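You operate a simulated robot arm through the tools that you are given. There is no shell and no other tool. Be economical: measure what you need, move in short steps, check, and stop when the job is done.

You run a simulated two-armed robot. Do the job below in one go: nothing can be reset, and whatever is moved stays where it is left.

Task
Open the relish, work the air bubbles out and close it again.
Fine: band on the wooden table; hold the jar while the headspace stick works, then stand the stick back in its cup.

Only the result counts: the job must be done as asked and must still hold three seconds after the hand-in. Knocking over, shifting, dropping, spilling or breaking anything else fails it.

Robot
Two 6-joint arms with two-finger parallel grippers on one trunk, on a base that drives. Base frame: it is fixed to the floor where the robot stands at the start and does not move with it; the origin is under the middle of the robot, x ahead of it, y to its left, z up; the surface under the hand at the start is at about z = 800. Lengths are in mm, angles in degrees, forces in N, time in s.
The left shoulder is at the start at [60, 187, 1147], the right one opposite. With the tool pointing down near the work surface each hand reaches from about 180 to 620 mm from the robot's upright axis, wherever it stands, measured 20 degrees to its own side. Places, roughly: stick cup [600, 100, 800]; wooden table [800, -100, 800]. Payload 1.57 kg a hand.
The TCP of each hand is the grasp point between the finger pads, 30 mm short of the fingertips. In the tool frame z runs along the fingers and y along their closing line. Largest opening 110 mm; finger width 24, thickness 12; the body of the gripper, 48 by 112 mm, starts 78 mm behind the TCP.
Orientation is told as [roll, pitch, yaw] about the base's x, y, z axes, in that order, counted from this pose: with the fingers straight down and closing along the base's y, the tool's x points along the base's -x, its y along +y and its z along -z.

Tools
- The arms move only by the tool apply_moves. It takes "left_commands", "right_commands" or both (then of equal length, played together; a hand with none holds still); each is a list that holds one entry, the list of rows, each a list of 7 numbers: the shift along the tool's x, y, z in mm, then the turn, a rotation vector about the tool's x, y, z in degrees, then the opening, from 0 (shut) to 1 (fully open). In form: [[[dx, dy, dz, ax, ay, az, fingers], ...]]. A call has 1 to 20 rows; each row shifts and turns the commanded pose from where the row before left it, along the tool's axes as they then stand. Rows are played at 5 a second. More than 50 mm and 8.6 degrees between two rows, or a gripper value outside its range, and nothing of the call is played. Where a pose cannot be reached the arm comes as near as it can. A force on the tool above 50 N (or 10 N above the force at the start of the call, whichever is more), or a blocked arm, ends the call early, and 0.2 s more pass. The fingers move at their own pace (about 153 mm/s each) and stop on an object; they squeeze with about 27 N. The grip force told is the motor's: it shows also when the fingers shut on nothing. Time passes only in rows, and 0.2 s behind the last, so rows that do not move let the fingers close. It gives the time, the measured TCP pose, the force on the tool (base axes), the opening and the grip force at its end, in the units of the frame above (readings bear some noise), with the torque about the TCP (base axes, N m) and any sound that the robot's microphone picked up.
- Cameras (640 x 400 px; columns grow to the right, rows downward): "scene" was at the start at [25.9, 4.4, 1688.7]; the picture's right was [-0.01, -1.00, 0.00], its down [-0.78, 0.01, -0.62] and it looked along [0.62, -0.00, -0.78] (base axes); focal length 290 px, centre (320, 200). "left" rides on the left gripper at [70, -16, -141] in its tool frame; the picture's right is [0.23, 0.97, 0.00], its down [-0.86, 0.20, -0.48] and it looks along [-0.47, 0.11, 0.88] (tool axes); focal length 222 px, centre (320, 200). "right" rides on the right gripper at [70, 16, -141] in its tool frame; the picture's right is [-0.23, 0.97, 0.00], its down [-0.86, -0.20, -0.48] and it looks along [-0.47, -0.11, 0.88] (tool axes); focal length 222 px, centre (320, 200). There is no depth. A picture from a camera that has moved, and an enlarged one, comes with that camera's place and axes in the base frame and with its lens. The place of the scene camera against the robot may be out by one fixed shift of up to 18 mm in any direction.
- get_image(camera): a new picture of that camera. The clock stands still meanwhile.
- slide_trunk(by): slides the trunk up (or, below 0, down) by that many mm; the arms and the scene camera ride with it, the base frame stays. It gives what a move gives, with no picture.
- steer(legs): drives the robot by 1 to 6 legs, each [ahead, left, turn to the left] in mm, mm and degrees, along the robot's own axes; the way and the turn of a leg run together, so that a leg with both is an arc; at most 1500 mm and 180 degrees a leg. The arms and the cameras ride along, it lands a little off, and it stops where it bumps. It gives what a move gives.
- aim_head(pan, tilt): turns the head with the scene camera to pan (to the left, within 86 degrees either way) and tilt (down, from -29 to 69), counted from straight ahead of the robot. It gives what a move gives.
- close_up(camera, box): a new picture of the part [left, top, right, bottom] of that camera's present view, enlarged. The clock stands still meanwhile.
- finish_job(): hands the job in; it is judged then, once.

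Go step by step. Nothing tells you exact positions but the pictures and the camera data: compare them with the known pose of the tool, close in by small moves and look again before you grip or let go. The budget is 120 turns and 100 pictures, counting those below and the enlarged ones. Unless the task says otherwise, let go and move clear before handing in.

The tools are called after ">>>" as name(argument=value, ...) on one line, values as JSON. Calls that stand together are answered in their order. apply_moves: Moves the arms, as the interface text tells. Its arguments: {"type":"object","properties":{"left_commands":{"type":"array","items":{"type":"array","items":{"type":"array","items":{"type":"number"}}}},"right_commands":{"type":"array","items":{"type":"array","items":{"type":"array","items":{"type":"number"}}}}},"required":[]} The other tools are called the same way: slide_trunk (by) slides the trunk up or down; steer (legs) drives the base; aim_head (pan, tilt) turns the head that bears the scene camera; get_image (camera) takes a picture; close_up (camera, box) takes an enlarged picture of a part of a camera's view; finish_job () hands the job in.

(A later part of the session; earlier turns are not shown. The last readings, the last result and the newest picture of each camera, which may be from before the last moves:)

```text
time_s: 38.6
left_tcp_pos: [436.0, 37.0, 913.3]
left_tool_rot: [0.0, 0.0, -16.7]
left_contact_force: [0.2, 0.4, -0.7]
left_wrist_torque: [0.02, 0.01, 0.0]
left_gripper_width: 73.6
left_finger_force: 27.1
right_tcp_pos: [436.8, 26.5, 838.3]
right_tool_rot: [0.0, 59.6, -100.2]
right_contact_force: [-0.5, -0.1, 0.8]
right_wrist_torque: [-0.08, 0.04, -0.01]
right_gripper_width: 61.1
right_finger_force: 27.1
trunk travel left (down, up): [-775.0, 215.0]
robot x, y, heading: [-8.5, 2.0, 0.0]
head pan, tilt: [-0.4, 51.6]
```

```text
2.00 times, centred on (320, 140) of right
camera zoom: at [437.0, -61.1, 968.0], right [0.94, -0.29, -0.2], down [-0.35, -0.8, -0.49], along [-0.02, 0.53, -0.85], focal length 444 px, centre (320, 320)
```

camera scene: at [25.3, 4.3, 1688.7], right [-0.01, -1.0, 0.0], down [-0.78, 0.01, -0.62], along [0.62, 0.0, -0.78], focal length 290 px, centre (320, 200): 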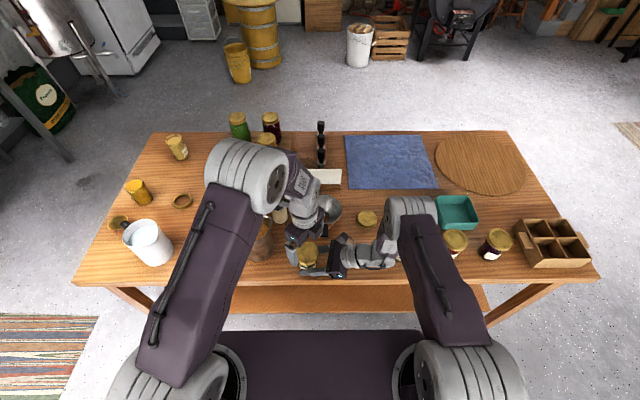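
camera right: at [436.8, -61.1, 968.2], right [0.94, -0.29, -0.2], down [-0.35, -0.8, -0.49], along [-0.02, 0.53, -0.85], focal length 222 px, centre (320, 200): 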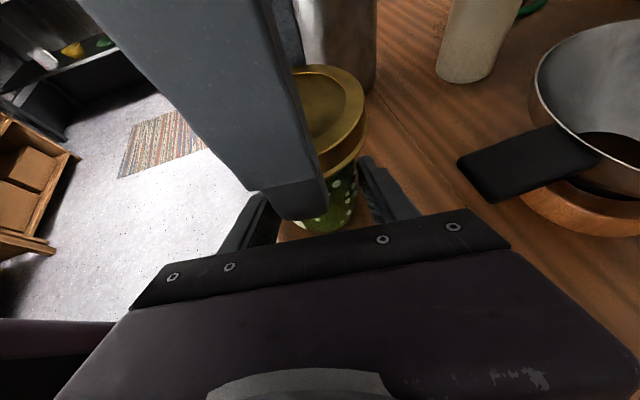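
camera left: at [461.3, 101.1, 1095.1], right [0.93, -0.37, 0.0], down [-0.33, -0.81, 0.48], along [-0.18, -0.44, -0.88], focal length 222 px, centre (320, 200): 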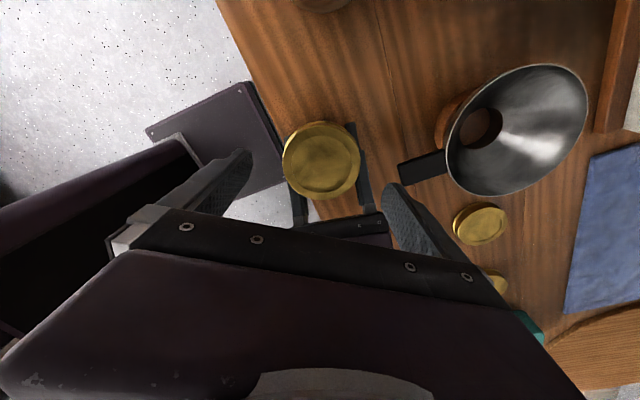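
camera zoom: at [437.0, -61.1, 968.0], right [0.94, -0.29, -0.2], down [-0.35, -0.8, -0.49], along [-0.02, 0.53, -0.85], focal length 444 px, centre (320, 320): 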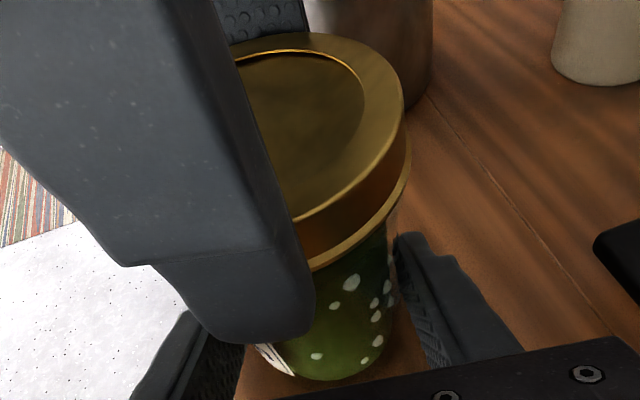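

All forces have dropped to zero, so the lid seems free. I'll lift it gently.

>>> apply_moves(left_commands=[[[0, 0, -3, 0, 0, 0, 0.4], [0, 0, -3, 0, 0, 0, 0.4], [0, 0, 0, 0, 0, 0, 0.4]]])

>>> get_image(camera="right")

```text
time_s: 39.4
left_tcp_pos: [436.7, 36.6, 919.1]
left_tool_rot: [0.0, 0.2, -16.9]
left_contact_force: [0.1, -0.7, -0.8]
left_wrist_torque: [0.03, -0.01, 0.01]
left_gripper_width: 73.6
left_finger_force: 27.6
right_tcp_pos: [435.6, 27.1, 838.1]
right_tool_rot: [-0.1, 59.6, -100.3]
right_contact_force: [-0.3, -0.4, -0.2]
right_wrist_torque: [-0.02, 0.0, 0.01]
right_gripper_width: 61.0
right_finger_force: 26.7
trunk travel left (down, up): [-775.0, 215.0]
robot x, y, heading: [-0.3, 0.6, 0.1]
head pan, tilt: [-0.4, 51.6]
```

```text
67 pictures are left
camera right: at [437.0, -61.1, 968.0], right [0.94, -0.29, -0.2], down [-0.35, -0.8, -0.49], along [-0.02, 0.53, -0.85], focal length 222 px, centre (320, 200)
```

right: 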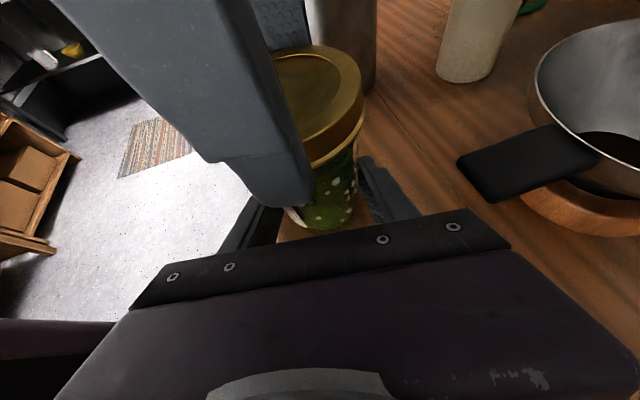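

The lid comes off cleanly. I'll lift it higher, carry it toward a clear spot at (540, 72) on the wood, and look.

>>> apply_moves(left_commands=[[[0, 0, -30, 0, 0, 0, 0.4], [0, 0, -30, 0, 0, 0, 0.4], [-29.5, 21.4, 0, 0, 0, 0, 0.4], [-29.5, 21.4, 0, 0, 0, 0, 0.4], [-29.5, 21.4, 0, 0, 0, 0, 0.4], [0, 0, 0, 0, 0, 0, 0.4]]])

>>> get_image(camera="left")

>>> get_image(camera="right")

>>> close_up(camera="scene", box=[220, 170, 400, 290])

```text
time_s: 40.8
left_tcp_pos: [540.3, 68.6, 977.0]
left_tool_rot: [0.0, -0.1, -16.8]
left_contact_force: [-0.1, -0.3, 0.6]
left_wrist_torque: [0.01, 0.0, 0.01]
left_gripper_width: 73.3
left_finger_force: 26.8
right_tcp_pos: [437.3, 26.8, 836.4]
right_tool_rot: [0.0, 59.4, -100.1]
right_contact_force: [-0.3, 0.5, -0.4]
right_wrist_torque: [0.01, -0.02, 0.02]
right_gripper_width: 61.1
right_finger_force: 27.2
trunk travel left (down, up): [-775.0, 215.0]
robot x, y, heading: [1.1, 2.1, -0.0]
head pan, tilt: [-0.4, 51.6]
```

```text
66 pictures are left
camera left: at [469.1, 73.2, 1118.3], right [0.07, 1.0, 0.0], down [0.88, -0.06, 0.48], along [0.48, -0.03, -0.88], focal length 222 px, centre (320, 200)
```

left: 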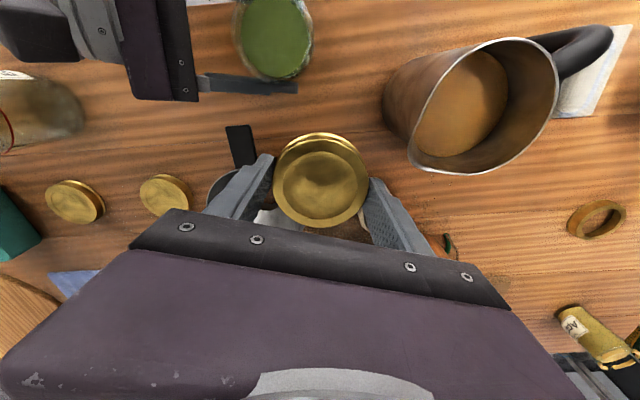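

```text
65 pictures are left
camera right: at [436.7, -61.2, 968.1], right [0.94, -0.29, -0.2], down [-0.35, -0.8, -0.49], along [-0.02, 0.53, -0.85], focal length 222 px, centre (320, 200)
```

right: 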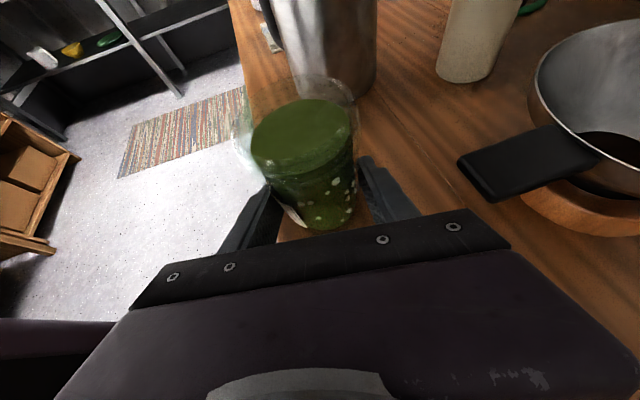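

```text
3.33 times, centred on (310, 230) of scene
camera zoom: at [26.0, 4.3, 1688.6], right [-0.01, -1.0, 0.0], down [-0.78, 0.01, -0.62], along [0.62, 0.0, -0.78], focal length 966 px, centre (353, 100)
```

zoom: 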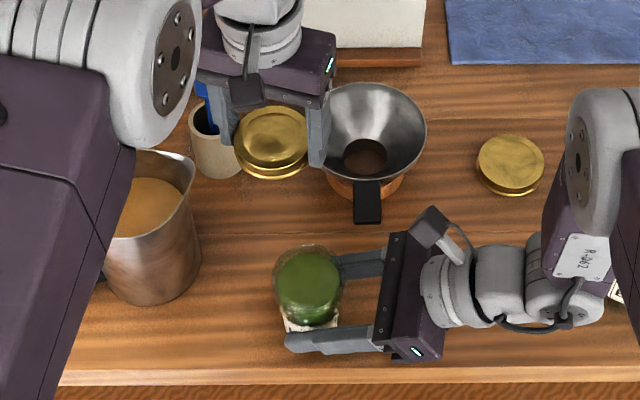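

The relish is open, and lid and band came off together. The surface lies about 10 mm below the rim and the spot below me is clear, so I'll lower the lid onto the wood.

>>> apply_moves(left_commands=[[[0, 0, 44, 0, 0, 0, 0.4], [0, 0, 44, 0, 0, 0, 0.4], [0, 0, 40, 0, 0, 0, 0.4], [0, 0, 3, 0, 0, 0, 0.4], [0, 0, 3, 0, 0, 0, 0.4], [0, 0, 0, 0, 0, 0, 0.4]]])

>>> get_image(camera="left")

>>> get_image(camera="right")

```text
time_s: 42.2
left_tcp_pos: [541.3, 72.6, 842.3]
left_tool_rot: [0.0, 0.0, -16.9]
left_contact_force: [0.8, -0.5, 0.0]
left_wrist_torque: [0.01, -0.01, -0.04]
left_gripper_width: 73.6
left_finger_force: 26.7
right_tcp_pos: [436.1, 26.1, 837.6]
right_tool_rot: [-0.1, 59.6, -100.3]
right_contact_force: [-0.2, -0.3, -0.2]
right_wrist_torque: [-0.03, 0.04, 0.02]
right_gripper_width: 61.1
right_finger_force: 26.9
trunk travel left (down, up): [-775.0, 215.0]
robot x, y, heading: [0.5, 1.3, -0.1]
head pan, tilt: [-0.4, 51.6]
```

```text
63 pictures are left
camera left: at [470.0, 75.5, 984.4], right [0.07, 1.0, 0.0], down [0.88, -0.06, 0.48], along [0.48, -0.03, -0.88], focal length 222 px, centre (320, 200)
```

left: 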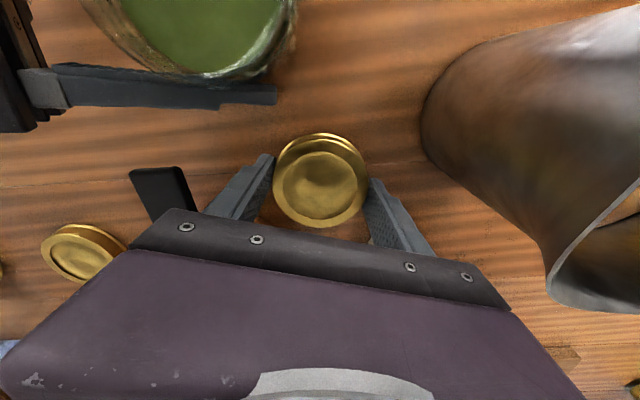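

```text
62 pictures are left
camera right: at [437.1, -61.1, 968.0], right [0.94, -0.29, -0.2], down [-0.35, -0.8, -0.49], along [-0.02, 0.53, -0.85], focal length 222 px, centre (320, 200)
```

right: 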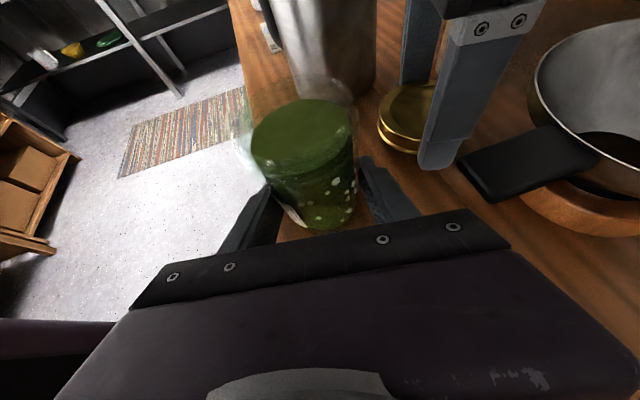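

>>> apply_moves(left_commands=[[[0, 0, 2, 0, 0, 0, 0.4], [0, 0, 2, 0, 0, 0, 0.4], [0, 0, 1, 0, 0, 0, 0.4], [0, 0, 0, 0, 0, 0, 0.4]]])

```text
time_s: 43.2
left_tcp_pos: [541.1, 71.7, 839.9]
left_tool_rot: [0.0, 0.1, -17.0]
left_contact_force: [0.4, 0.3, -0.4]
left_wrist_torque: [-0.01, 0.02, 0.0]
left_gripper_width: 73.6
left_finger_force: 27.0
right_tcp_pos: [437.5, 25.9, 836.8]
right_tool_rot: [-0.1, 59.6, -100.2]
right_contact_force: [0.2, 0.3, 0.0]
right_wrist_torque: [-0.06, 0.01, -0.03]
right_gripper_width: 61.0
right_finger_force: 26.8
trunk travel left (down, up): [-775.0, 215.0]
robot x, y, heading: [-1.7, -1.3, -0.1]
head pan, tilt: [-0.4, 51.6]
```

>>> apply_moves(left_commands=[[[0, 0, 1.5, 0, 0, 0, 0.4], [0, 0, 1, 0, 0, 0, 0.4], [0, 0, 1, 0, 0, 0, 0.4], [0, 0, 0, 0, 0, 0, 0.4]]])

```text
time_s: 44.2
left_tcp_pos: [540.7, 72.5, 836.5]
left_tool_rot: [0.0, 0.1, -16.9]
left_contact_force: [-0.5, -0.7, -0.4]
left_wrist_torque: [-0.02, 0.02, -0.02]
left_gripper_width: 73.4
left_finger_force: 27.4
right_tcp_pos: [437.5, 26.4, 837.6]
right_tool_rot: [-0.2, 59.5, -100.3]
right_contact_force: [-0.3, 0.1, -0.2]
right_wrist_torque: [-0.08, 0.01, 0.03]
right_gripper_width: 60.7
right_finger_force: 27.5
trunk travel left (down, up): [-775.0, 215.0]
robot x, y, heading: [-0.5, 0.3, 0.1]
head pan, tilt: [-0.4, 51.6]
```

>>> apply_moves(left_commands=[[[0, 0, 1, 0, 0, 0, 0.4], [0, 0, 1, 0, 0, 0, 0.4], [0, 0, 0, 0, 0, 0, 0.4]]])

>>> close_up(camera="right", box=[360, 60, 480, 180])

```text
time_s: 45.0
left_tcp_pos: [540.7, 72.0, 834.2]
left_tool_rot: [0.0, 0.0, -17.0]
left_contact_force: [-0.3, 0.6, -0.6]
left_wrist_torque: [-0.01, 0.04, 0.03]
left_gripper_width: 73.6
left_finger_force: 26.9
right_tcp_pos: [436.2, 27.3, 836.3]
right_tool_rot: [-0.1, 59.6, -100.3]
right_contact_force: [0.0, 0.5, 0.4]
right_wrist_torque: [-0.05, 0.0, 0.01]
right_gripper_width: 61.0
right_finger_force: 27.6
trunk travel left (down, up): [-775.0, 215.0]
robot x, y, heading: [-2.0, -2.2, -0.0]
head pan, tilt: [-0.4, 51.6]
```

```text
3.33 times, centred on (420, 120) of right
camera zoom: at [437.0, -61.1, 968.0], right [0.94, -0.29, -0.2], down [-0.35, -0.8, -0.49], along [-0.02, 0.53, -0.85], focal length 740 px, centre (-13, 467)
```

zoom: 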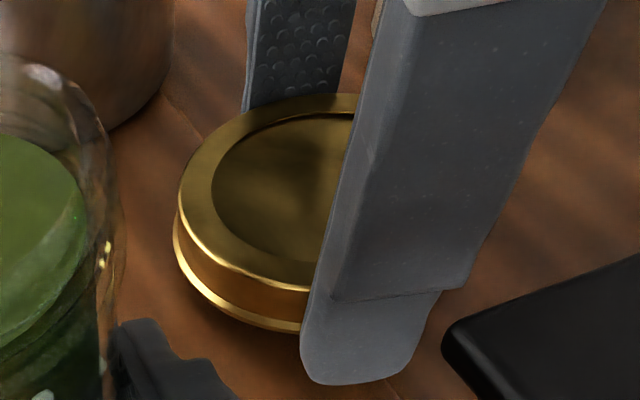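

>>> apply_moves(left_commands=[[[0, 0, 1, 0, 0, 0, 0.4], [0, 0, 0.7, 0, 0, 0, 0.4], [0, 0, 0, 0, 0, 0, 0.4]]])

```text
time_s: 45.8
left_tcp_pos: [541.3, 72.5, 833.2]
left_tool_rot: [0.0, -0.1, -16.9]
left_contact_force: [0.7, -0.2, 0.3]
left_wrist_torque: [-0.06, 0.0, 0.01]
left_gripper_width: 73.3
left_finger_force: 27.0
right_tcp_pos: [435.7, 27.0, 837.4]
right_tool_rot: [-0.2, 59.5, -100.3]
right_contact_force: [0.6, 0.4, -0.1]
right_wrist_torque: [-0.01, 0.02, 0.0]
right_gripper_width: 61.0
right_finger_force: 27.0
trunk travel left (down, up): [-775.0, 215.0]
robot x, y, heading: [-1.2, -1.4, -0.0]
head pan, tilt: [-0.4, 51.6]
```

>>> apply_moves(left_commands=[[[0, 0, 0.7, 0, 0, 0, 0.4], [0, 0, 0.7, 0, 0, 0, 0.4], [0, 0, 0, 0, 0, 0, 0.4]]])

```text
time_s: 46.6
left_tcp_pos: [539.9, 72.7, 830.7]
left_tool_rot: [0.0, 0.0, -16.9]
left_contact_force: [-0.6, 0.0, 0.6]
left_wrist_torque: [0.0, 0.0, 0.01]
left_gripper_width: 73.0
left_finger_force: 27.3
right_tcp_pos: [437.6, 27.3, 837.3]
right_tool_rot: [-0.2, 59.5, -100.3]
right_contact_force: [-0.7, 0.4, 0.3]
right_wrist_torque: [-0.02, 0.01, -0.01]
right_gripper_width: 61.1
right_finger_force: 27.2
trunk travel left (down, up): [-775.0, 215.0]
robot x, y, heading: [-0.2, -0.2, -0.0]
head pan, tilt: [-0.4, 51.6]
```

>>> apply_moves(left_commands=[[[0, 0, 0.7, 0, 0, 0, 0.4], [0, 0, 0, 0, 0, 0, 0.4]]])

>>> close_up(camera="right", box=[360, 60, 480, 180])

```text
time_s: 47.2
left_tcp_pos: [541.0, 72.6, 831.2]
left_tool_rot: [0.1, 0.0, -16.8]
left_contact_force: [-0.6, 0.4, 0.1]
left_wrist_torque: [0.01, 0.02, -0.03]
left_gripper_width: 73.3
left_finger_force: 27.0
right_tcp_pos: [436.0, 26.2, 836.7]
right_tool_rot: [-0.1, 59.6, -100.2]
right_contact_force: [0.3, 0.3, 0.1]
right_wrist_torque: [-0.02, -0.01, 0.0]
right_gripper_width: 60.9
right_finger_force: 26.8
trunk travel left (down, up): [-775.0, 215.0]
robot x, y, heading: [-1.9, -2.0, 0.0]
head pan, tilt: [-0.4, 51.6]
```

```text
3.33 times, centred on (420, 120) of right
camera zoom: at [437.0, -61.1, 968.0], right [0.94, -0.29, -0.2], down [-0.35, -0.8, -0.49], along [-0.02, 0.53, -0.85], focal length 740 px, centre (-13, 467)
```

zoom: 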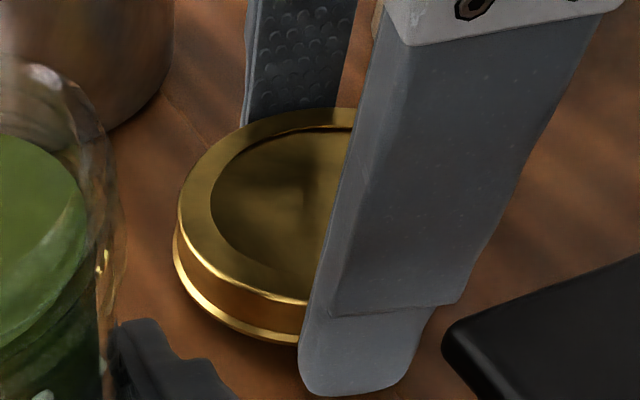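

>>> apply_moves(left_commands=[[[0, 0, 0.8, 0, 0, 0, 0.4], [0, 0, 0.8, 0, 0, 0, 0.4], [0, 0, 0, 0, 0, 0, 0.4]]])

```text
time_s: 48.0
left_tcp_pos: [541.0, 72.8, 829.8]
left_tool_rot: [0.0, 0.0, -17.0]
left_contact_force: [0.4, 0.3, 2.4]
left_wrist_torque: [0.07, 0.02, -0.04]
left_gripper_width: 73.2
left_finger_force: 26.7
right_tcp_pos: [436.2, 27.1, 837.2]
right_tool_rot: [0.1, 59.6, -100.1]
right_contact_force: [-0.3, 1.0, -0.3]
right_wrist_torque: [-0.01, 0.0, 0.02]
right_gripper_width: 61.1
right_finger_force: 27.1
trunk travel left (down, up): [-775.0, 215.0]
robot x, y, heading: [1.4, 2.5, 0.0]
head pan, tilt: [-0.4, 51.6]
```

Contact is felt (2.4 N). I'll let the lid go, rise straight up, and shift toward the stick cup for a look.

>>> apply_moves(left_commands=[[[0, 0, -0.7, 0, 0, 0, 0.75], [0, 0, 0, 0, 0, 0, 0.85], [0, 0, -30, 0, 0, 0, 0.85], [0, 0, -45, 0, 0, 0, 0.85], [0, 0, -45, 0, 0, 0, 0.85], [0, 0, -45, 0, 0, 0, 0.85], [0, 30, -25, 0, 0, 0, 0.85], [0, 0, 0, 0, 0, 0, 0.85]]])

>>> get_image(camera="left")

>>> get_image(camera="right")

>>> close_up(camera="scene", box=[220, 150, 400, 270])

```text
time_s: 49.8
left_tcp_pos: [548.2, 100.8, 1020.5]
left_tool_rot: [0.0, 0.0, -16.9]
left_contact_force: [1.1, 0.0, 0.4]
left_wrist_torque: [-0.01, -0.02, 0.03]
left_gripper_width: 93.4
left_finger_force: 0.1
right_tcp_pos: [436.0, 26.1, 837.7]
right_tool_rot: [-0.1, 59.4, -100.3]
right_contact_force: [-0.6, -0.1, -0.1]
right_wrist_torque: [-0.04, 0.03, -0.03]
right_gripper_width: 61.2
right_finger_force: 27.4
trunk travel left (down, up): [-775.0, 215.0]
robot x, y, heading: [0.6, -1.8, -0.3]
head pan, tilt: [-0.4, 51.6]
```

```text
59 pictures are left
camera left: at [477.6, 105.9, 1161.8], right [0.07, 1.0, 0.0], down [0.88, -0.06, 0.48], along [0.48, -0.03, -0.88], focal length 222 px, centre (320, 200)
```

left: 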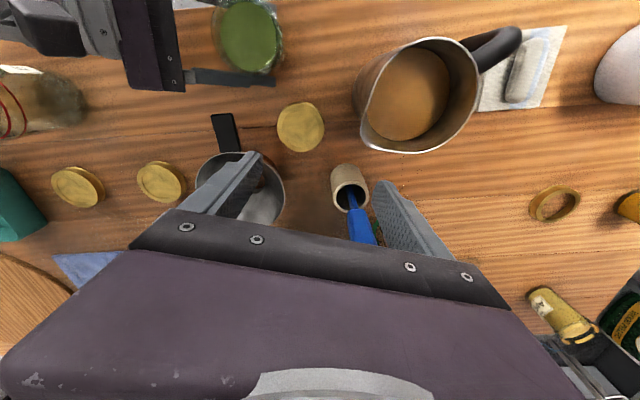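

```text
58 pictures are left
camera right: at [437.0, -61.4, 968.0], right [0.94, -0.29, -0.2], down [-0.35, -0.8, -0.49], along [-0.02, 0.53, -0.85], focal length 222 px, centre (320, 200)
```

right: 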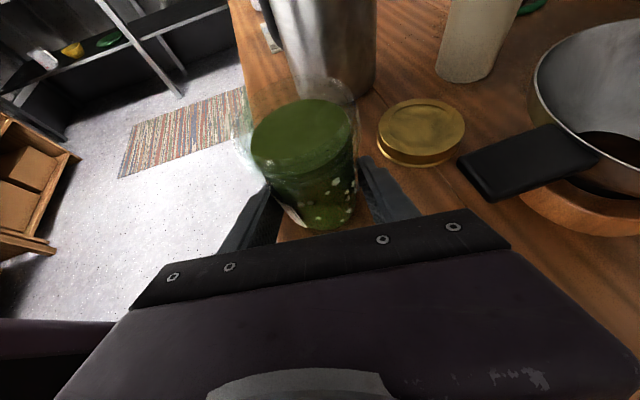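

```text
3.33 times, centred on (310, 210) of scene
camera zoom: at [26.6, 3.8, 1688.7], right [-0.01, -1.0, 0.0], down [-0.78, 0.01, -0.62], along [0.62, 0.0, -0.78], focal length 966 px, centre (353, 167)
```

zoom: 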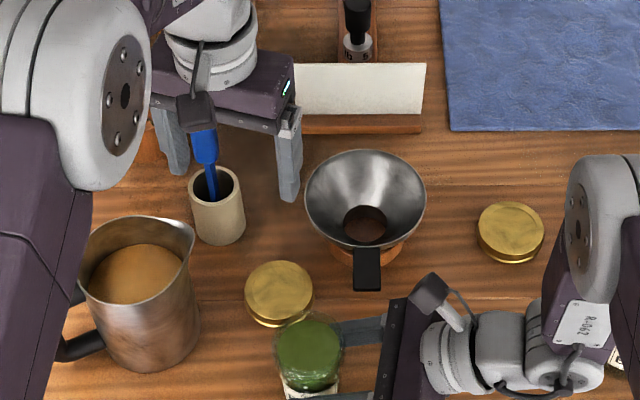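

The lid rests flat at about (540, 73). The stick's handle top is near (642, 152, 980), above a cup rim near (638, 145, 870). I'll move closer for a better look at its lean and shape.

>>> apply_moves(left_commands=[[[-25, 10, 0, 0, 0, 0, 0.85], [-25, 10, 0, 0, 0, -8, 0.85], [0, 0, 0, 0, 0, -8.5, 0.85], [0, 0, 0, 0, 0, 0, 0.85]]])

>>> get_image(camera="left")

>>> close_up(camera="scene", box=[230, 160, 330, 230])

```text
time_s: 50.8
left_tcp_pos: [594.1, 108.3, 1021.1]
left_tool_rot: [0.0, 0.0, -0.3]
left_contact_force: [-0.1, -0.5, -0.6]
left_wrist_torque: [-0.01, 0.01, -0.01]
left_gripper_width: 93.7
left_finger_force: 0.0
left hand out of reach, approached as far as the arm can: row 2
right_tcp_pos: [437.2, 26.8, 838.6]
right_tool_rot: [-0.2, 59.4, -100.2]
right_contact_force: [0.4, 0.0, 0.1]
right_wrist_torque: [-0.02, 0.03, 0.0]
right_gripper_width: 61.1
right_finger_force: 26.8
trunk travel left (down, up): [-775.0, 215.0]
robot x, y, heading: [2.8, 3.6, -0.1]
head pan, tilt: [-0.4, 51.6]
```

```text
56 pictures are left
camera left: at [524.6, 91.7, 1161.9], right [-0.22, 0.98, 0.0], down [0.86, 0.19, 0.48], along [0.47, 0.11, -0.88], focal length 222 px, centre (320, 200)
```

left: 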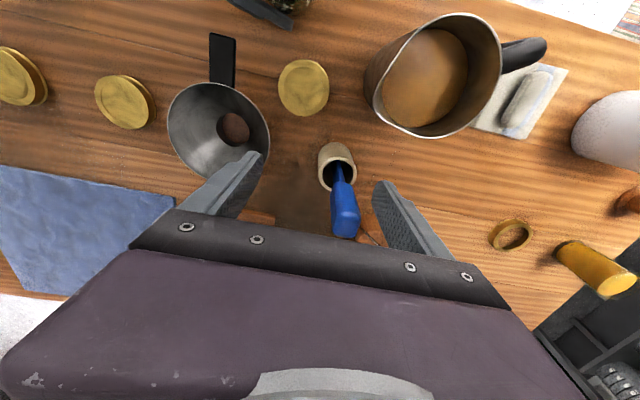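

```text
5.71 times, centred on (280, 195) of scene
camera zoom: at [27.1, 4.5, 1688.7], right [-0.01, -1.0, 0.0], down [-0.78, 0.01, -0.62], along [0.62, 0.0, -0.78], focal length 1656 px, centre (549, 229)
```

zoom: 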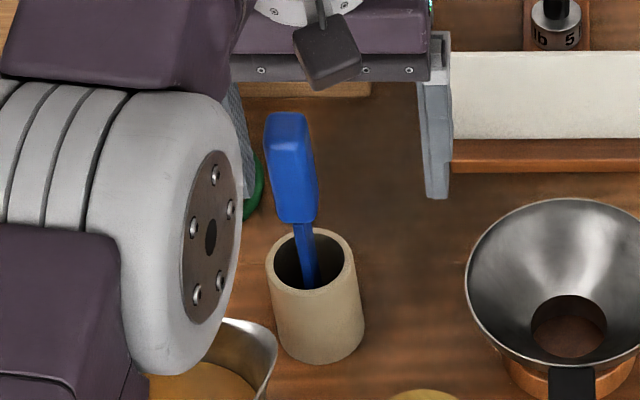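

The stick is just out of straight-down reach, so I'll tilt the left hand 30° forward, which gains reach while the fingers still close sideways on the handle.

>>> apply_moves(left_commands=[[[0, 0, 0, 0, -7.5, 0, 0.85], [0, 0, 0, 0, -7.5, 0, 0.85], [0, 0, 0, 0, -7.5, 0, 0.85], [0, 0, 0, 0, -7.5, 0, 0.85], [0, 30, 0, 0, 0, 0, 0.85], [0, 0, 0, 0, 0, 0, 0.85]]])

>>> get_image(camera="left")

>>> close_up(camera="scene", box=[200, 140, 340, 230])

```text
time_s: 52.2
left_tcp_pos: [595.6, 139.0, 1019.2]
left_tool_rot: [-0.1, -30.0, -0.5]
left_contact_force: [-0.2, 0.0, 0.5]
left_wrist_torque: [0.02, 0.03, -0.05]
left_gripper_width: 93.5
left_finger_force: 0.2
right_tcp_pos: [436.6, 25.6, 838.0]
right_tool_rot: [-0.1, 59.6, -100.2]
right_contact_force: [-0.3, -1.0, 0.0]
right_wrist_torque: [-0.04, 0.01, 0.0]
right_gripper_width: 60.8
right_finger_force: 27.3
trunk travel left (down, up): [-775.0, 215.0]
robot x, y, heading: [-1.2, -2.5, 0.0]
head pan, tilt: [-0.4, 51.6]
```

```text
54 pictures are left
camera left: at [463.6, 122.8, 1106.0], right [-0.19, 0.98, -0.11], down [0.5, 0.2, 0.84], along [0.84, 0.1, -0.53], focal length 222 px, centre (320, 200)
```

left: 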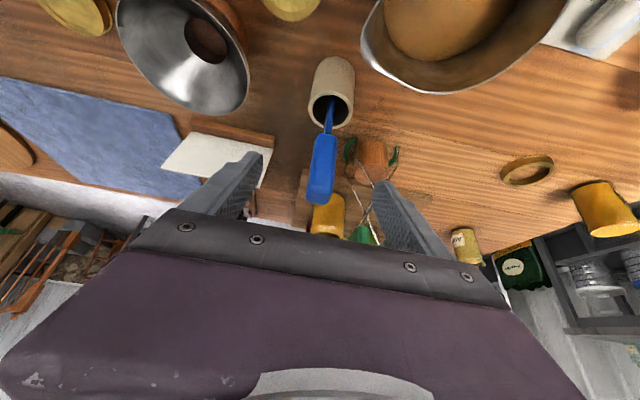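

```text
4.44 times, centred on (270, 185) of scene
camera zoom: at [26.2, 3.7, 1688.7], right [-0.01, -1.0, 0.0], down [-0.78, 0.01, -0.62], along [0.62, 0.0, -0.78], focal length 1288 px, centre (542, 267)
```

zoom: 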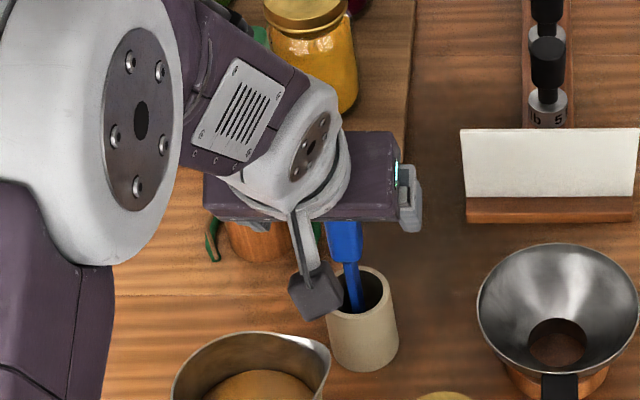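

The stick stands nearly upright with its handle between z 906 and 986 at about (643, 143). I'll slide the fingers around the handle.

>>> apply_moves(left_commands=[[[-10.5, 4, 0, 0, 0, 0, 0.85], [0, 0, 26, 0, 0, 0, 0.85], [0, 0, 26, 0, 0, 0, 0.85], [0, 0, 24.5, 0, 0, 0, 0.85], [0, 0, 0, 0, 0, 0, 0.85]]])

>>> get_image(camera="left")

>>> close_up(camera="scene", box=[200, 140, 340, 230])

```text
time_s: 53.4
left_tcp_pos: [641.6, 139.2, 957.7]
left_tool_rot: [0.0, -30.0, -0.5]
left_contact_force: [0.0, -0.4, 0.5]
left_wrist_torque: [0.03, 0.0, 0.0]
left_gripper_width: 93.6
left_finger_force: 0.1
right_tcp_pos: [436.4, 26.5, 836.9]
right_tool_rot: [0.0, 59.5, -100.2]
right_contact_force: [-0.4, 0.4, 0.2]
right_wrist_torque: [-0.09, 0.01, -0.03]
right_gripper_width: 61.2
right_finger_force: 27.0
trunk travel left (down, up): [-775.0, 215.0]
robot x, y, heading: [0.3, 2.7, 0.1]
head pan, tilt: [-0.4, 51.6]
```

```text
52 pictures are left
camera left: at [510.8, 122.7, 1044.9], right [-0.19, 0.98, -0.11], down [0.5, 0.2, 0.84], along [0.84, 0.1, -0.53], focal length 222 px, centre (320, 200)
```

left: 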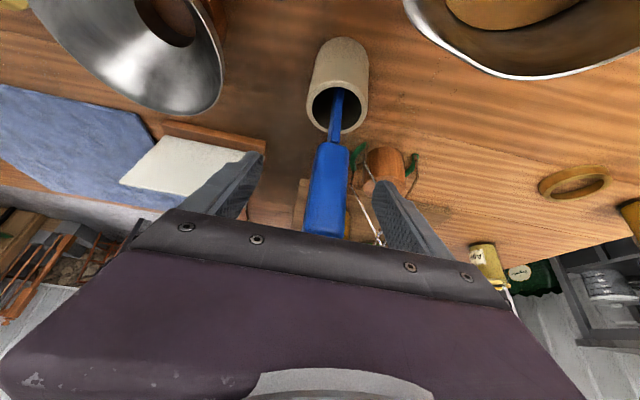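

```text
4.44 times, centred on (270, 185) of scene
camera zoom: at [26.1, 4.3, 1688.7], right [-0.01, -1.0, 0.0], down [-0.78, 0.01, -0.62], along [0.62, 0.0, -0.78], focal length 1288 px, centre (542, 267)
```

zoom: 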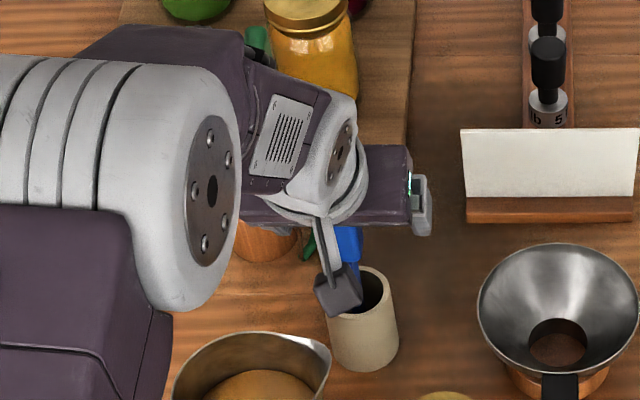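

>>> apply_moves(left_commands=[[[0, 4.5, 0, 0, 0, 0, 0.7], [0, 0, 0, 0, 0, 0, 0.5], [0, 0, 0, 0, 0, 0, 0.4], [0, 0, 0, 0, 0, 0, 0.3], [0, 0, 0, 0, 0, 0, 0.1], [0, 0, 0, 0, 0, 0, 0.1]]])

>>> get_image(camera="left")

```text
time_s: 54.8
left_tcp_pos: [641.7, 143.2, 957.1]
left_tool_rot: [0.1, -30.1, -0.4]
left_contact_force: [0.3, -0.4, 1.5]
left_wrist_torque: [-0.01, -0.01, 0.02]
left_gripper_width: 23.2
left_finger_force: 26.8
right_tcp_pos: [436.1, 26.2, 836.1]
right_tool_rot: [-0.2, 59.5, -100.3]
right_contact_force: [0.1, -0.1, -0.1]
right_wrist_torque: [-0.03, -0.05, -0.01]
right_gripper_width: 60.7
right_finger_force: 26.6
trunk travel left (down, up): [-775.0, 215.0]
robot x, y, heading: [-1.6, -2.4, -0.1]
head pan, tilt: [-0.4, 51.6]
```

```text
50 pictures are left
camera left: at [510.5, 128.0, 1045.2], right [-0.19, 0.98, -0.11], down [0.5, 0.2, 0.84], along [0.84, 0.1, -0.53], focal length 222 px, centre (320, 200)
```

left: 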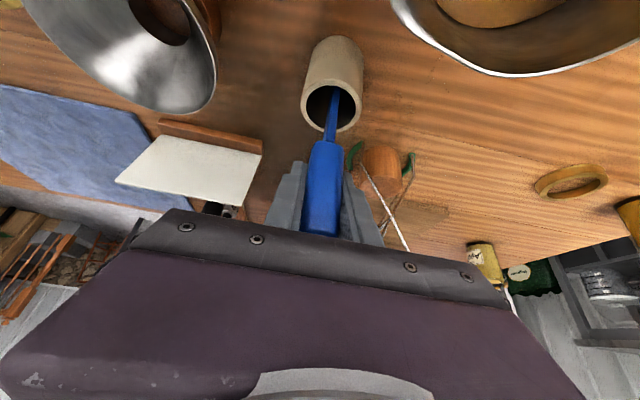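

The handle is gripped, 23 mm wide. I'll lift it straight up out of the cup.

>>> apply_moves(left_commands=[[[-8, 0, -13.9, 0, 0, 0, 0.1], [-10, 0, -17.3, 0, 0, 0, 0.1], [-10, 0, -17.3, 0, 0, 0, 0.1], [-12, 0, -20.8, 0, 0, 0, 0.1], [-12, 0, -20.8, 0, 0, 0, 0.1], [-10, 0, -17.3, 0, 0, 0, 0.1], [0, 0, 0, 0, 0, 0, 0.1]]])

>>> get_image(camera="left")

>>> get_image(camera="scene")

```text
time_s: 56.4
left_tcp_pos: [639.9, 143.7, 1081.4]
left_tool_rot: [0.0, -30.1, -0.4]
left_contact_force: [-0.6, -0.4, -0.6]
left_wrist_torque: [0.01, -0.01, 0.03]
left_gripper_width: 23.3
left_finger_force: 26.7
right_tcp_pos: [436.5, 27.7, 836.8]
right_tool_rot: [-0.1, 59.6, -100.3]
right_contact_force: [0.5, -0.1, -0.2]
right_wrist_torque: [-0.05, 0.03, -0.03]
right_gripper_width: 61.1
right_finger_force: 27.3
trunk travel left (down, up): [-775.0, 215.0]
robot x, y, heading: [0.9, -1.1, -0.1]
head pan, tilt: [-0.4, 51.6]
```

```text
49 pictures are left
camera left: at [509.0, 128.0, 1169.7], right [-0.19, 0.98, -0.11], down [0.5, 0.2, 0.84], along [0.84, 0.1, -0.53], focal length 222 px, centre (320, 200)
```

left: 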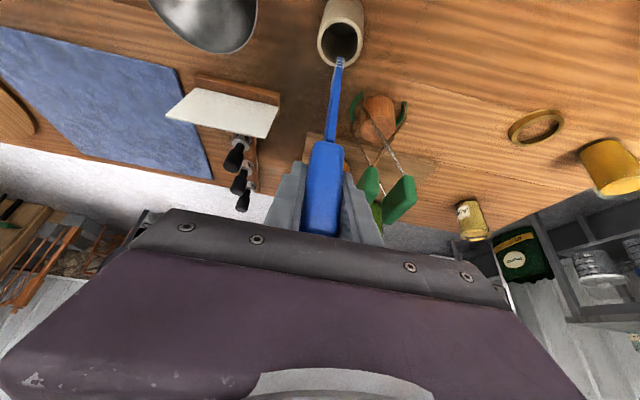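

```text
48 pictures are left
camera scene: at [26.8, 4.5, 1688.7], right [-0.01, -1.0, 0.0], down [-0.78, 0.01, -0.62], along [0.62, 0.0, -0.78], focal length 290 px, centre (320, 200)
```

scene: 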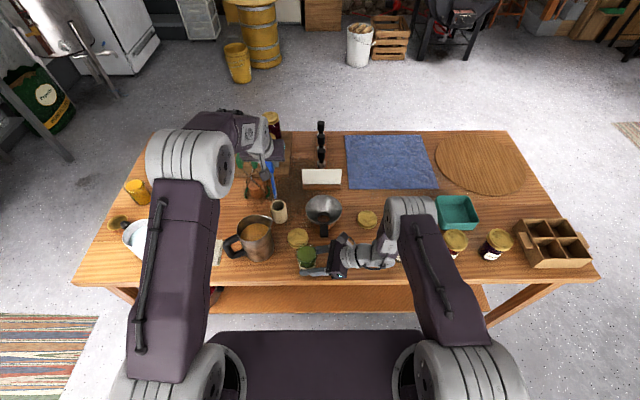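

The stick is free with its tip roughly 152 mm below the grasp point, leaning about 6°. I'll carry it high over to above the jar and straighten it.

>>> apply_moves(left_commands=[[[29.2, -17.7, -16.8, 0, 0, 0, 0.1], [29.2, -17.7, -16.8, 0, 0, 0, 0.1], [29.2, -17.7, -16.8, 0, 0, 0, 0.1], [29.2, -17.7, -16.8, 0, 0, 0, 0.1], [29.2, -17.7, -16.8, 0, 0, 0, 0.1], [29.2, -17.7, -16.8, 0, 0, 0, 0.1], [0, 0, 0, 0, -6, 0, 0.1], [0, 0, 0, 0, 0, 0, 0.1]]])

>>> get_image(camera="left")

>>> get_image(camera="right")

>>> close_up(camera="scene", box=[240, 180, 380, 290])

```text
time_s: 58.2
left_tcp_pos: [440.4, 40.7, 1079.2]
left_tool_rot: [0.1, -35.9, -0.4]
left_contact_force: [0.6, 0.4, -0.2]
left_wrist_torque: [0.03, -0.01, 0.01]
left_gripper_width: 22.9
left_finger_force: 27.4
right_tcp_pos: [435.9, 28.0, 836.4]
right_tool_rot: [-0.1, 59.5, -100.2]
right_contact_force: [0.7, -0.5, -0.3]
right_wrist_torque: [-0.05, -0.03, -0.02]
right_gripper_width: 61.2
right_finger_force: 26.8
trunk travel left (down, up): [-775.0, 215.0]
robot x, y, heading: [-2.5, 0.8, 0.2]
head pan, tilt: [-0.4, 51.6]
```

```text
47 pictures are left
camera left: at [299.8, 24.7, 1153.7], right [-0.18, 0.98, -0.13], down [0.41, 0.2, 0.89], along [0.89, 0.1, -0.44], focal length 222 px, centre (320, 200)
```

left: 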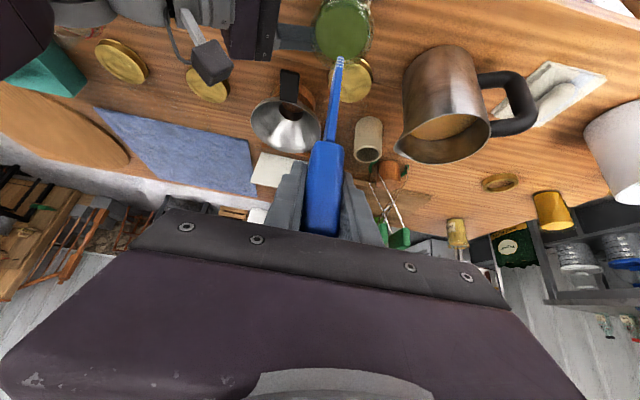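

```text
46 pictures are left
camera right: at [437.1, -61.1, 968.0], right [0.94, -0.29, -0.2], down [-0.35, -0.8, -0.49], along [-0.02, 0.53, -0.85], focal length 222 px, centre (320, 200)
```

right: 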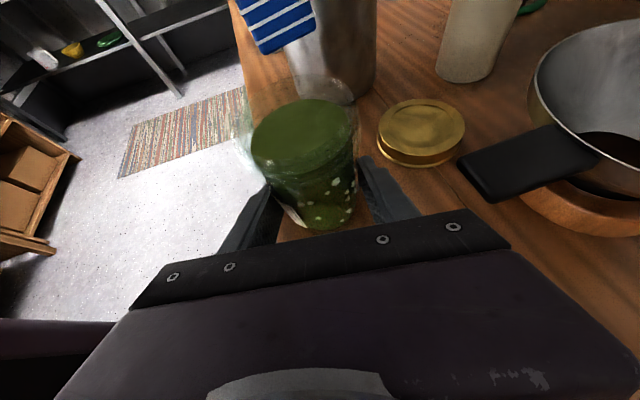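

```text
3.64 times, centred on (310, 235) of scene
camera zoom: at [26.7, 4.5, 1688.7], right [-0.01, -1.0, 0.0], down [-0.78, 0.01, -0.62], along [0.62, 0.0, -0.78], focal length 1054 px, centre (356, 73)
```

zoom: 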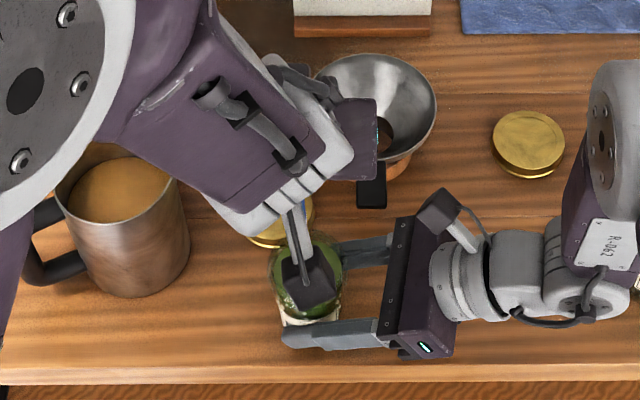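

>>> close_up(camera="right", box=[210, 0, 390, 240])

>>> close_up(camera="left", box=[270, 0, 410, 160])

```text
1.67 times, centred on (300, 120) of right
camera zoom: at [437.1, -61.1, 968.0], right [0.94, -0.29, -0.2], down [-0.35, -0.8, -0.49], along [-0.02, 0.53, -0.85], focal length 370 px, centre (353, 333)
```

zoom: 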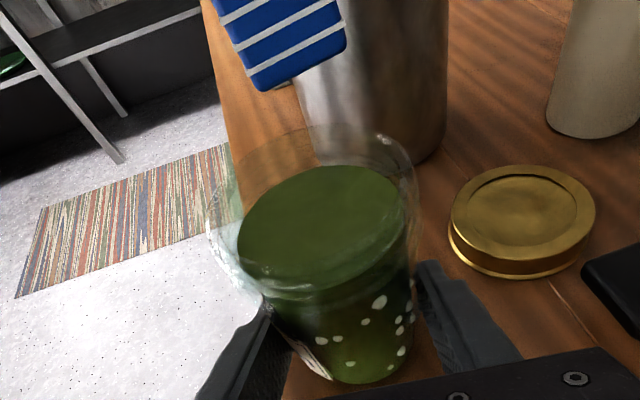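

```text
2.50 times, centred on (340, 80) of left
camera zoom: at [299.8, 24.7, 1153.7], right [-0.18, 0.98, -0.13], down [0.41, 0.2, 0.89], along [0.89, 0.1, -0.44], focal length 555 px, centre (270, 500)
```

zoom: 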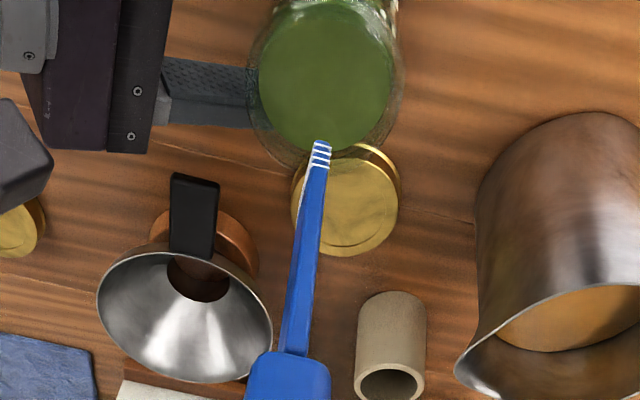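

The blade is about 22 mm wide along x and its tip hangs about 8 mm ahead of the jar's centre. I'll centre it over the mouth and lower it into the relish.

>>> apply_moves(left_commands=[[[6.9, -1.5, -5, 0, 0, 0, 0.1], [11.8, 0, 16.2, 0, 0, 0, 0.1], [11.8, 0, 16.2, 0, 0, 0, 0.1], [0, 0, 0, 0, 0, 0, 0.1]]])

>>> close_up(camera="right", box=[210, 0, 390, 240])

>>> close_up(camera="left", box=[270, 0, 410, 160])

```text
time_s: 59.2
left_tcp_pos: [430.5, 39.0, 1039.7]
left_tool_rot: [0.0, -36.0, -0.4]
left_contact_force: [0.2, -0.3, -0.8]
left_wrist_torque: [-0.02, 0.0, 0.01]
left_gripper_width: 23.5
left_finger_force: 26.6
right_tcp_pos: [436.2, 27.0, 837.0]
right_tool_rot: [0.0, 59.5, -100.1]
right_contact_force: [0.3, 0.0, 0.2]
right_wrist_torque: [-0.04, -0.02, -0.01]
right_gripper_width: 61.0
right_finger_force: 26.8
trunk travel left (down, up): [-775.0, 215.0]
robot x, y, heading: [-0.0, -3.2, 0.0]
head pan, tilt: [-0.4, 51.6]
```

```text
1.67 times, centred on (300, 120) of right
camera zoom: at [436.7, -61.0, 968.2], right [0.94, -0.29, -0.2], down [-0.35, -0.8, -0.49], along [-0.02, 0.53, -0.85], focal length 370 px, centre (353, 333)
```

zoom: 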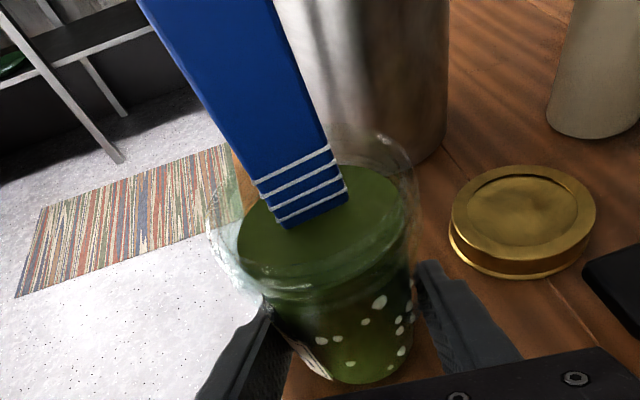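

```text
2.50 times, centred on (340, 80) of left
camera zoom: at [290.5, 24.0, 1113.9], right [-0.18, 0.97, -0.13], down [0.41, 0.2, 0.89], along [0.89, 0.1, -0.44], focal length 555 px, centre (270, 500)
```

zoom: 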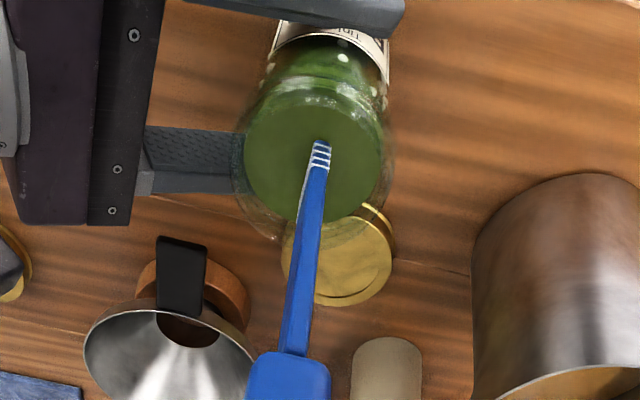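

>>> apply_moves(left_commands=[[[8.8, 0, 12.1, 0, 0, 0, 0.1], [8.8, 0, 12.1, 0, 0, 0, 0.1], [8.8, 0, 12.1, 0, 0, 0, 0.1], [8.8, 0, 12.1, 0, 0, 0, 0.1], [0, 0, 0, 0, 0, 0, 0.1]]])

>>> close_up(camera="right", box=[210, 0, 390, 240])

>>> close_up(camera="left", box=[270, 0, 410, 160])

```text
time_s: 60.4
left_tcp_pos: [436.9, 33.1, 989.5]
left_tool_rot: [0.6, -35.7, -0.6]
left_contact_force: [-0.6, -0.4, -1.3]
left_wrist_torque: [0.0, 0.0, 0.0]
left_gripper_width: 23.3
left_finger_force: 27.4
left hand out of reach, approached as far as the arm can: row 4
right_tcp_pos: [436.4, 27.4, 837.0]
right_tool_rot: [0.0, 59.5, -100.2]
right_contact_force: [-0.2, -0.1, -0.5]
right_wrist_torque: [-0.07, -0.02, -0.04]
right_gripper_width: 60.9
right_finger_force: 26.9
trunk travel left (down, up): [-775.0, 215.0]
robot x, y, heading: [0.8, 2.4, 0.0]
head pan, tilt: [-0.4, 51.6]
```

```text
1.67 times, centred on (300, 120) of right
camera zoom: at [436.8, -61.0, 968.1], right [0.94, -0.29, -0.2], down [-0.35, -0.8, -0.49], along [-0.02, 0.53, -0.85], focal length 370 px, centre (353, 333)
```

zoom: 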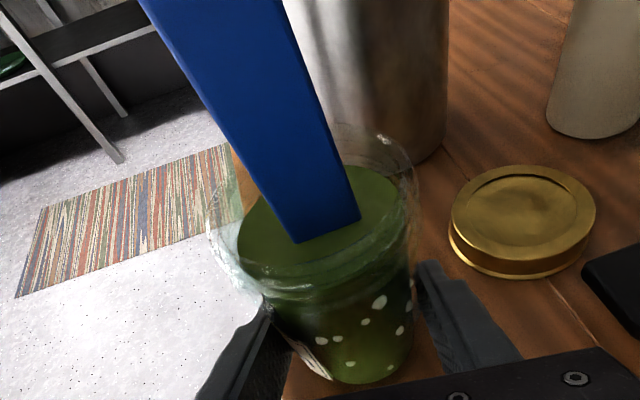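

```text
2.50 times, centred on (340, 80) of left
camera zoom: at [298.0, 17.1, 1062.5], right [-0.18, 0.98, -0.13], down [0.42, 0.19, 0.89], along [0.89, 0.11, -0.44], focal length 555 px, centre (270, 500)
```

zoom: 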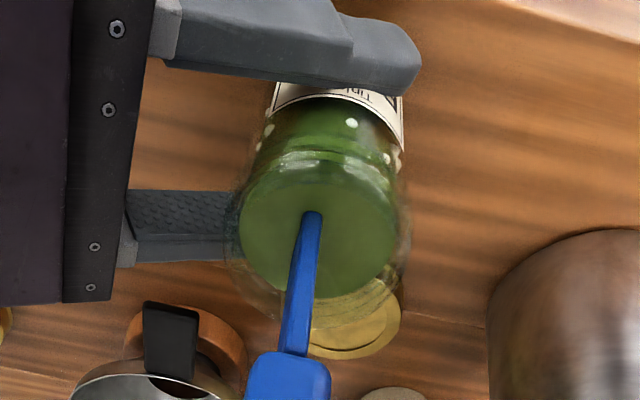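

The stick is in and some bubbles are already gone, but the arm is at its inner reach limit. I'll back up slightly and swing the hand 60° about the vertical, with the stick as its axis, to get more room.

>>> apply_moves(left_commands=[[[-8.8, 0, -12.1, 0, 0, 0, 0.1], [0, 0, 0, 0, 0, 0, 0.1], [0, 0, 0, 5, 0, 6.88, 0.1], [0, 0, 0, 5, 0, 6.88, 0.1], [0, 0, 0, 5, 0, 6.88, 0.1], [0, 0, 0, 0, 0, 0, 0.1]]])

>>> close_up(camera="right", box=[210, 0, 390, 240])

```text
time_s: 61.8
left_tcp_pos: [420.6, -25.3, 1023.3]
left_tool_rot: [1.5, -35.9, -25.7]
left_contact_force: [7.4, 11.7, 6.5]
left_wrist_torque: [1.61, -1.04, -0.06]
left_gripper_width: 31.8
left_finger_force: 26.8
left hand out of reach, approached as far as the arm can: row 3, 4, 5
right_tcp_pos: [434.2, 26.5, 838.1]
right_tool_rot: [0.0, 59.4, -100.3]
right_contact_force: [-10.0, -15.4, 1.3]
right_wrist_torque: [0.53, -0.34, -0.18]
right_gripper_width: 60.9
right_finger_force: 26.8
trunk travel left (down, up): [-775.0, 215.0]
robot x, y, heading: [2.9, -1.5, 0.2]
head pan, tilt: [-0.4, 51.6]
```

```text
1.67 times, centred on (300, 120) of right
camera zoom: at [435.7, -61.1, 968.2], right [0.94, -0.29, -0.2], down [-0.35, -0.8, -0.49], along [-0.02, 0.53, -0.85], focal length 370 px, centre (353, 333)
```

zoom: 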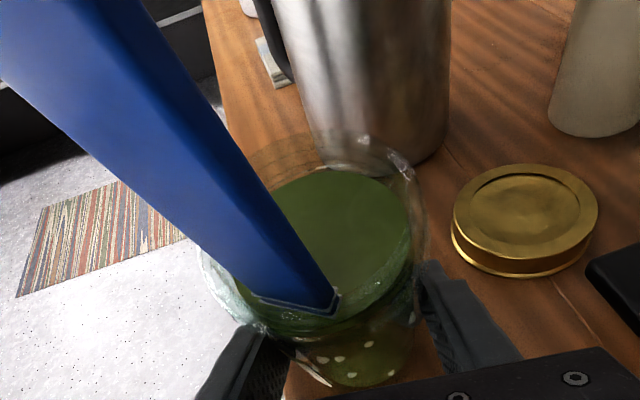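

That turn isn't reachable and the hand was pushed sideways. I'll reverse those rows right away and look.

>>> apply_moves(left_commands=[[[0, 0, 0, -2.5, 0, -3.44, 0.1], [0, 0, 0, -2.5, 0, -3.44, 0.1], [0, 0, 0, -2.5, 0, -3.44, 0.1], [0, 0, 0, -2.5, 0, -3.44, 0.1], [0, 0, 0, -2.5, 0, -3.44, 0.1], [0, 0, 0, -2.5, 0, -3.44, 0.1], [0, 0, 0, 0, 0, 0, 0.1]]])

>>> get_image(camera="right")

>>> get_image(camera="left")

```text
time_s: 63.4
left_tcp_pos: [417.3, -27.0, 1022.2]
left_tool_rot: [0.0, -36.1, -0.4]
left_contact_force: [13.3, 9.1, 4.8]
left_wrist_torque: [1.35, -1.54, -0.54]
left_gripper_width: 36.3
left_finger_force: 26.6
right_tcp_pos: [435.4, 25.8, 837.5]
right_tool_rot: [0.0, 59.6, -100.1]
right_contact_force: [-14.8, -8.4, -2.8]
right_wrist_torque: [0.62, -0.77, -0.06]
right_gripper_width: 61.0
right_finger_force: 27.6
trunk travel left (down, up): [-775.0, 215.0]
robot x, y, heading: [-3.7, 3.0, -0.0]
head pan, tilt: [-0.4, 51.6]
```

```text
37 pictures are left
camera right: at [436.0, -61.0, 968.3], right [0.94, -0.29, -0.2], down [-0.35, -0.8, -0.49], along [-0.02, 0.53, -0.85], focal length 222 px, centre (320, 200)
```

right: 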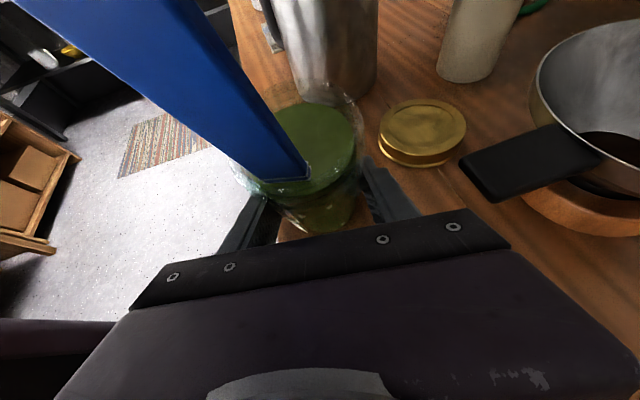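

```text
36 pictures are left
camera left: at [278.7, -41.9, 1095.2], right [-0.18, 0.97, -0.13], down [0.41, 0.2, 0.89], along [0.89, 0.1, -0.43], focal length 222 px, centre (320, 200)
```

left: 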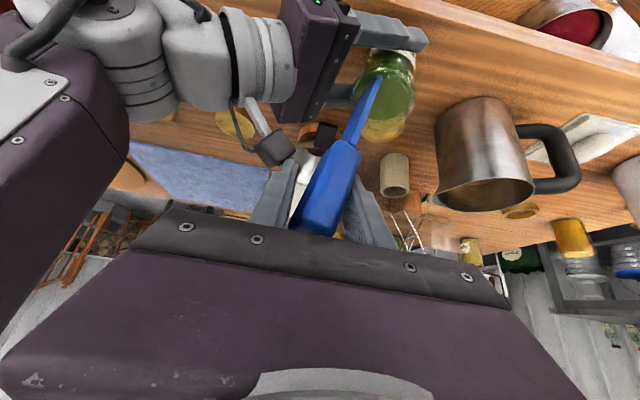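

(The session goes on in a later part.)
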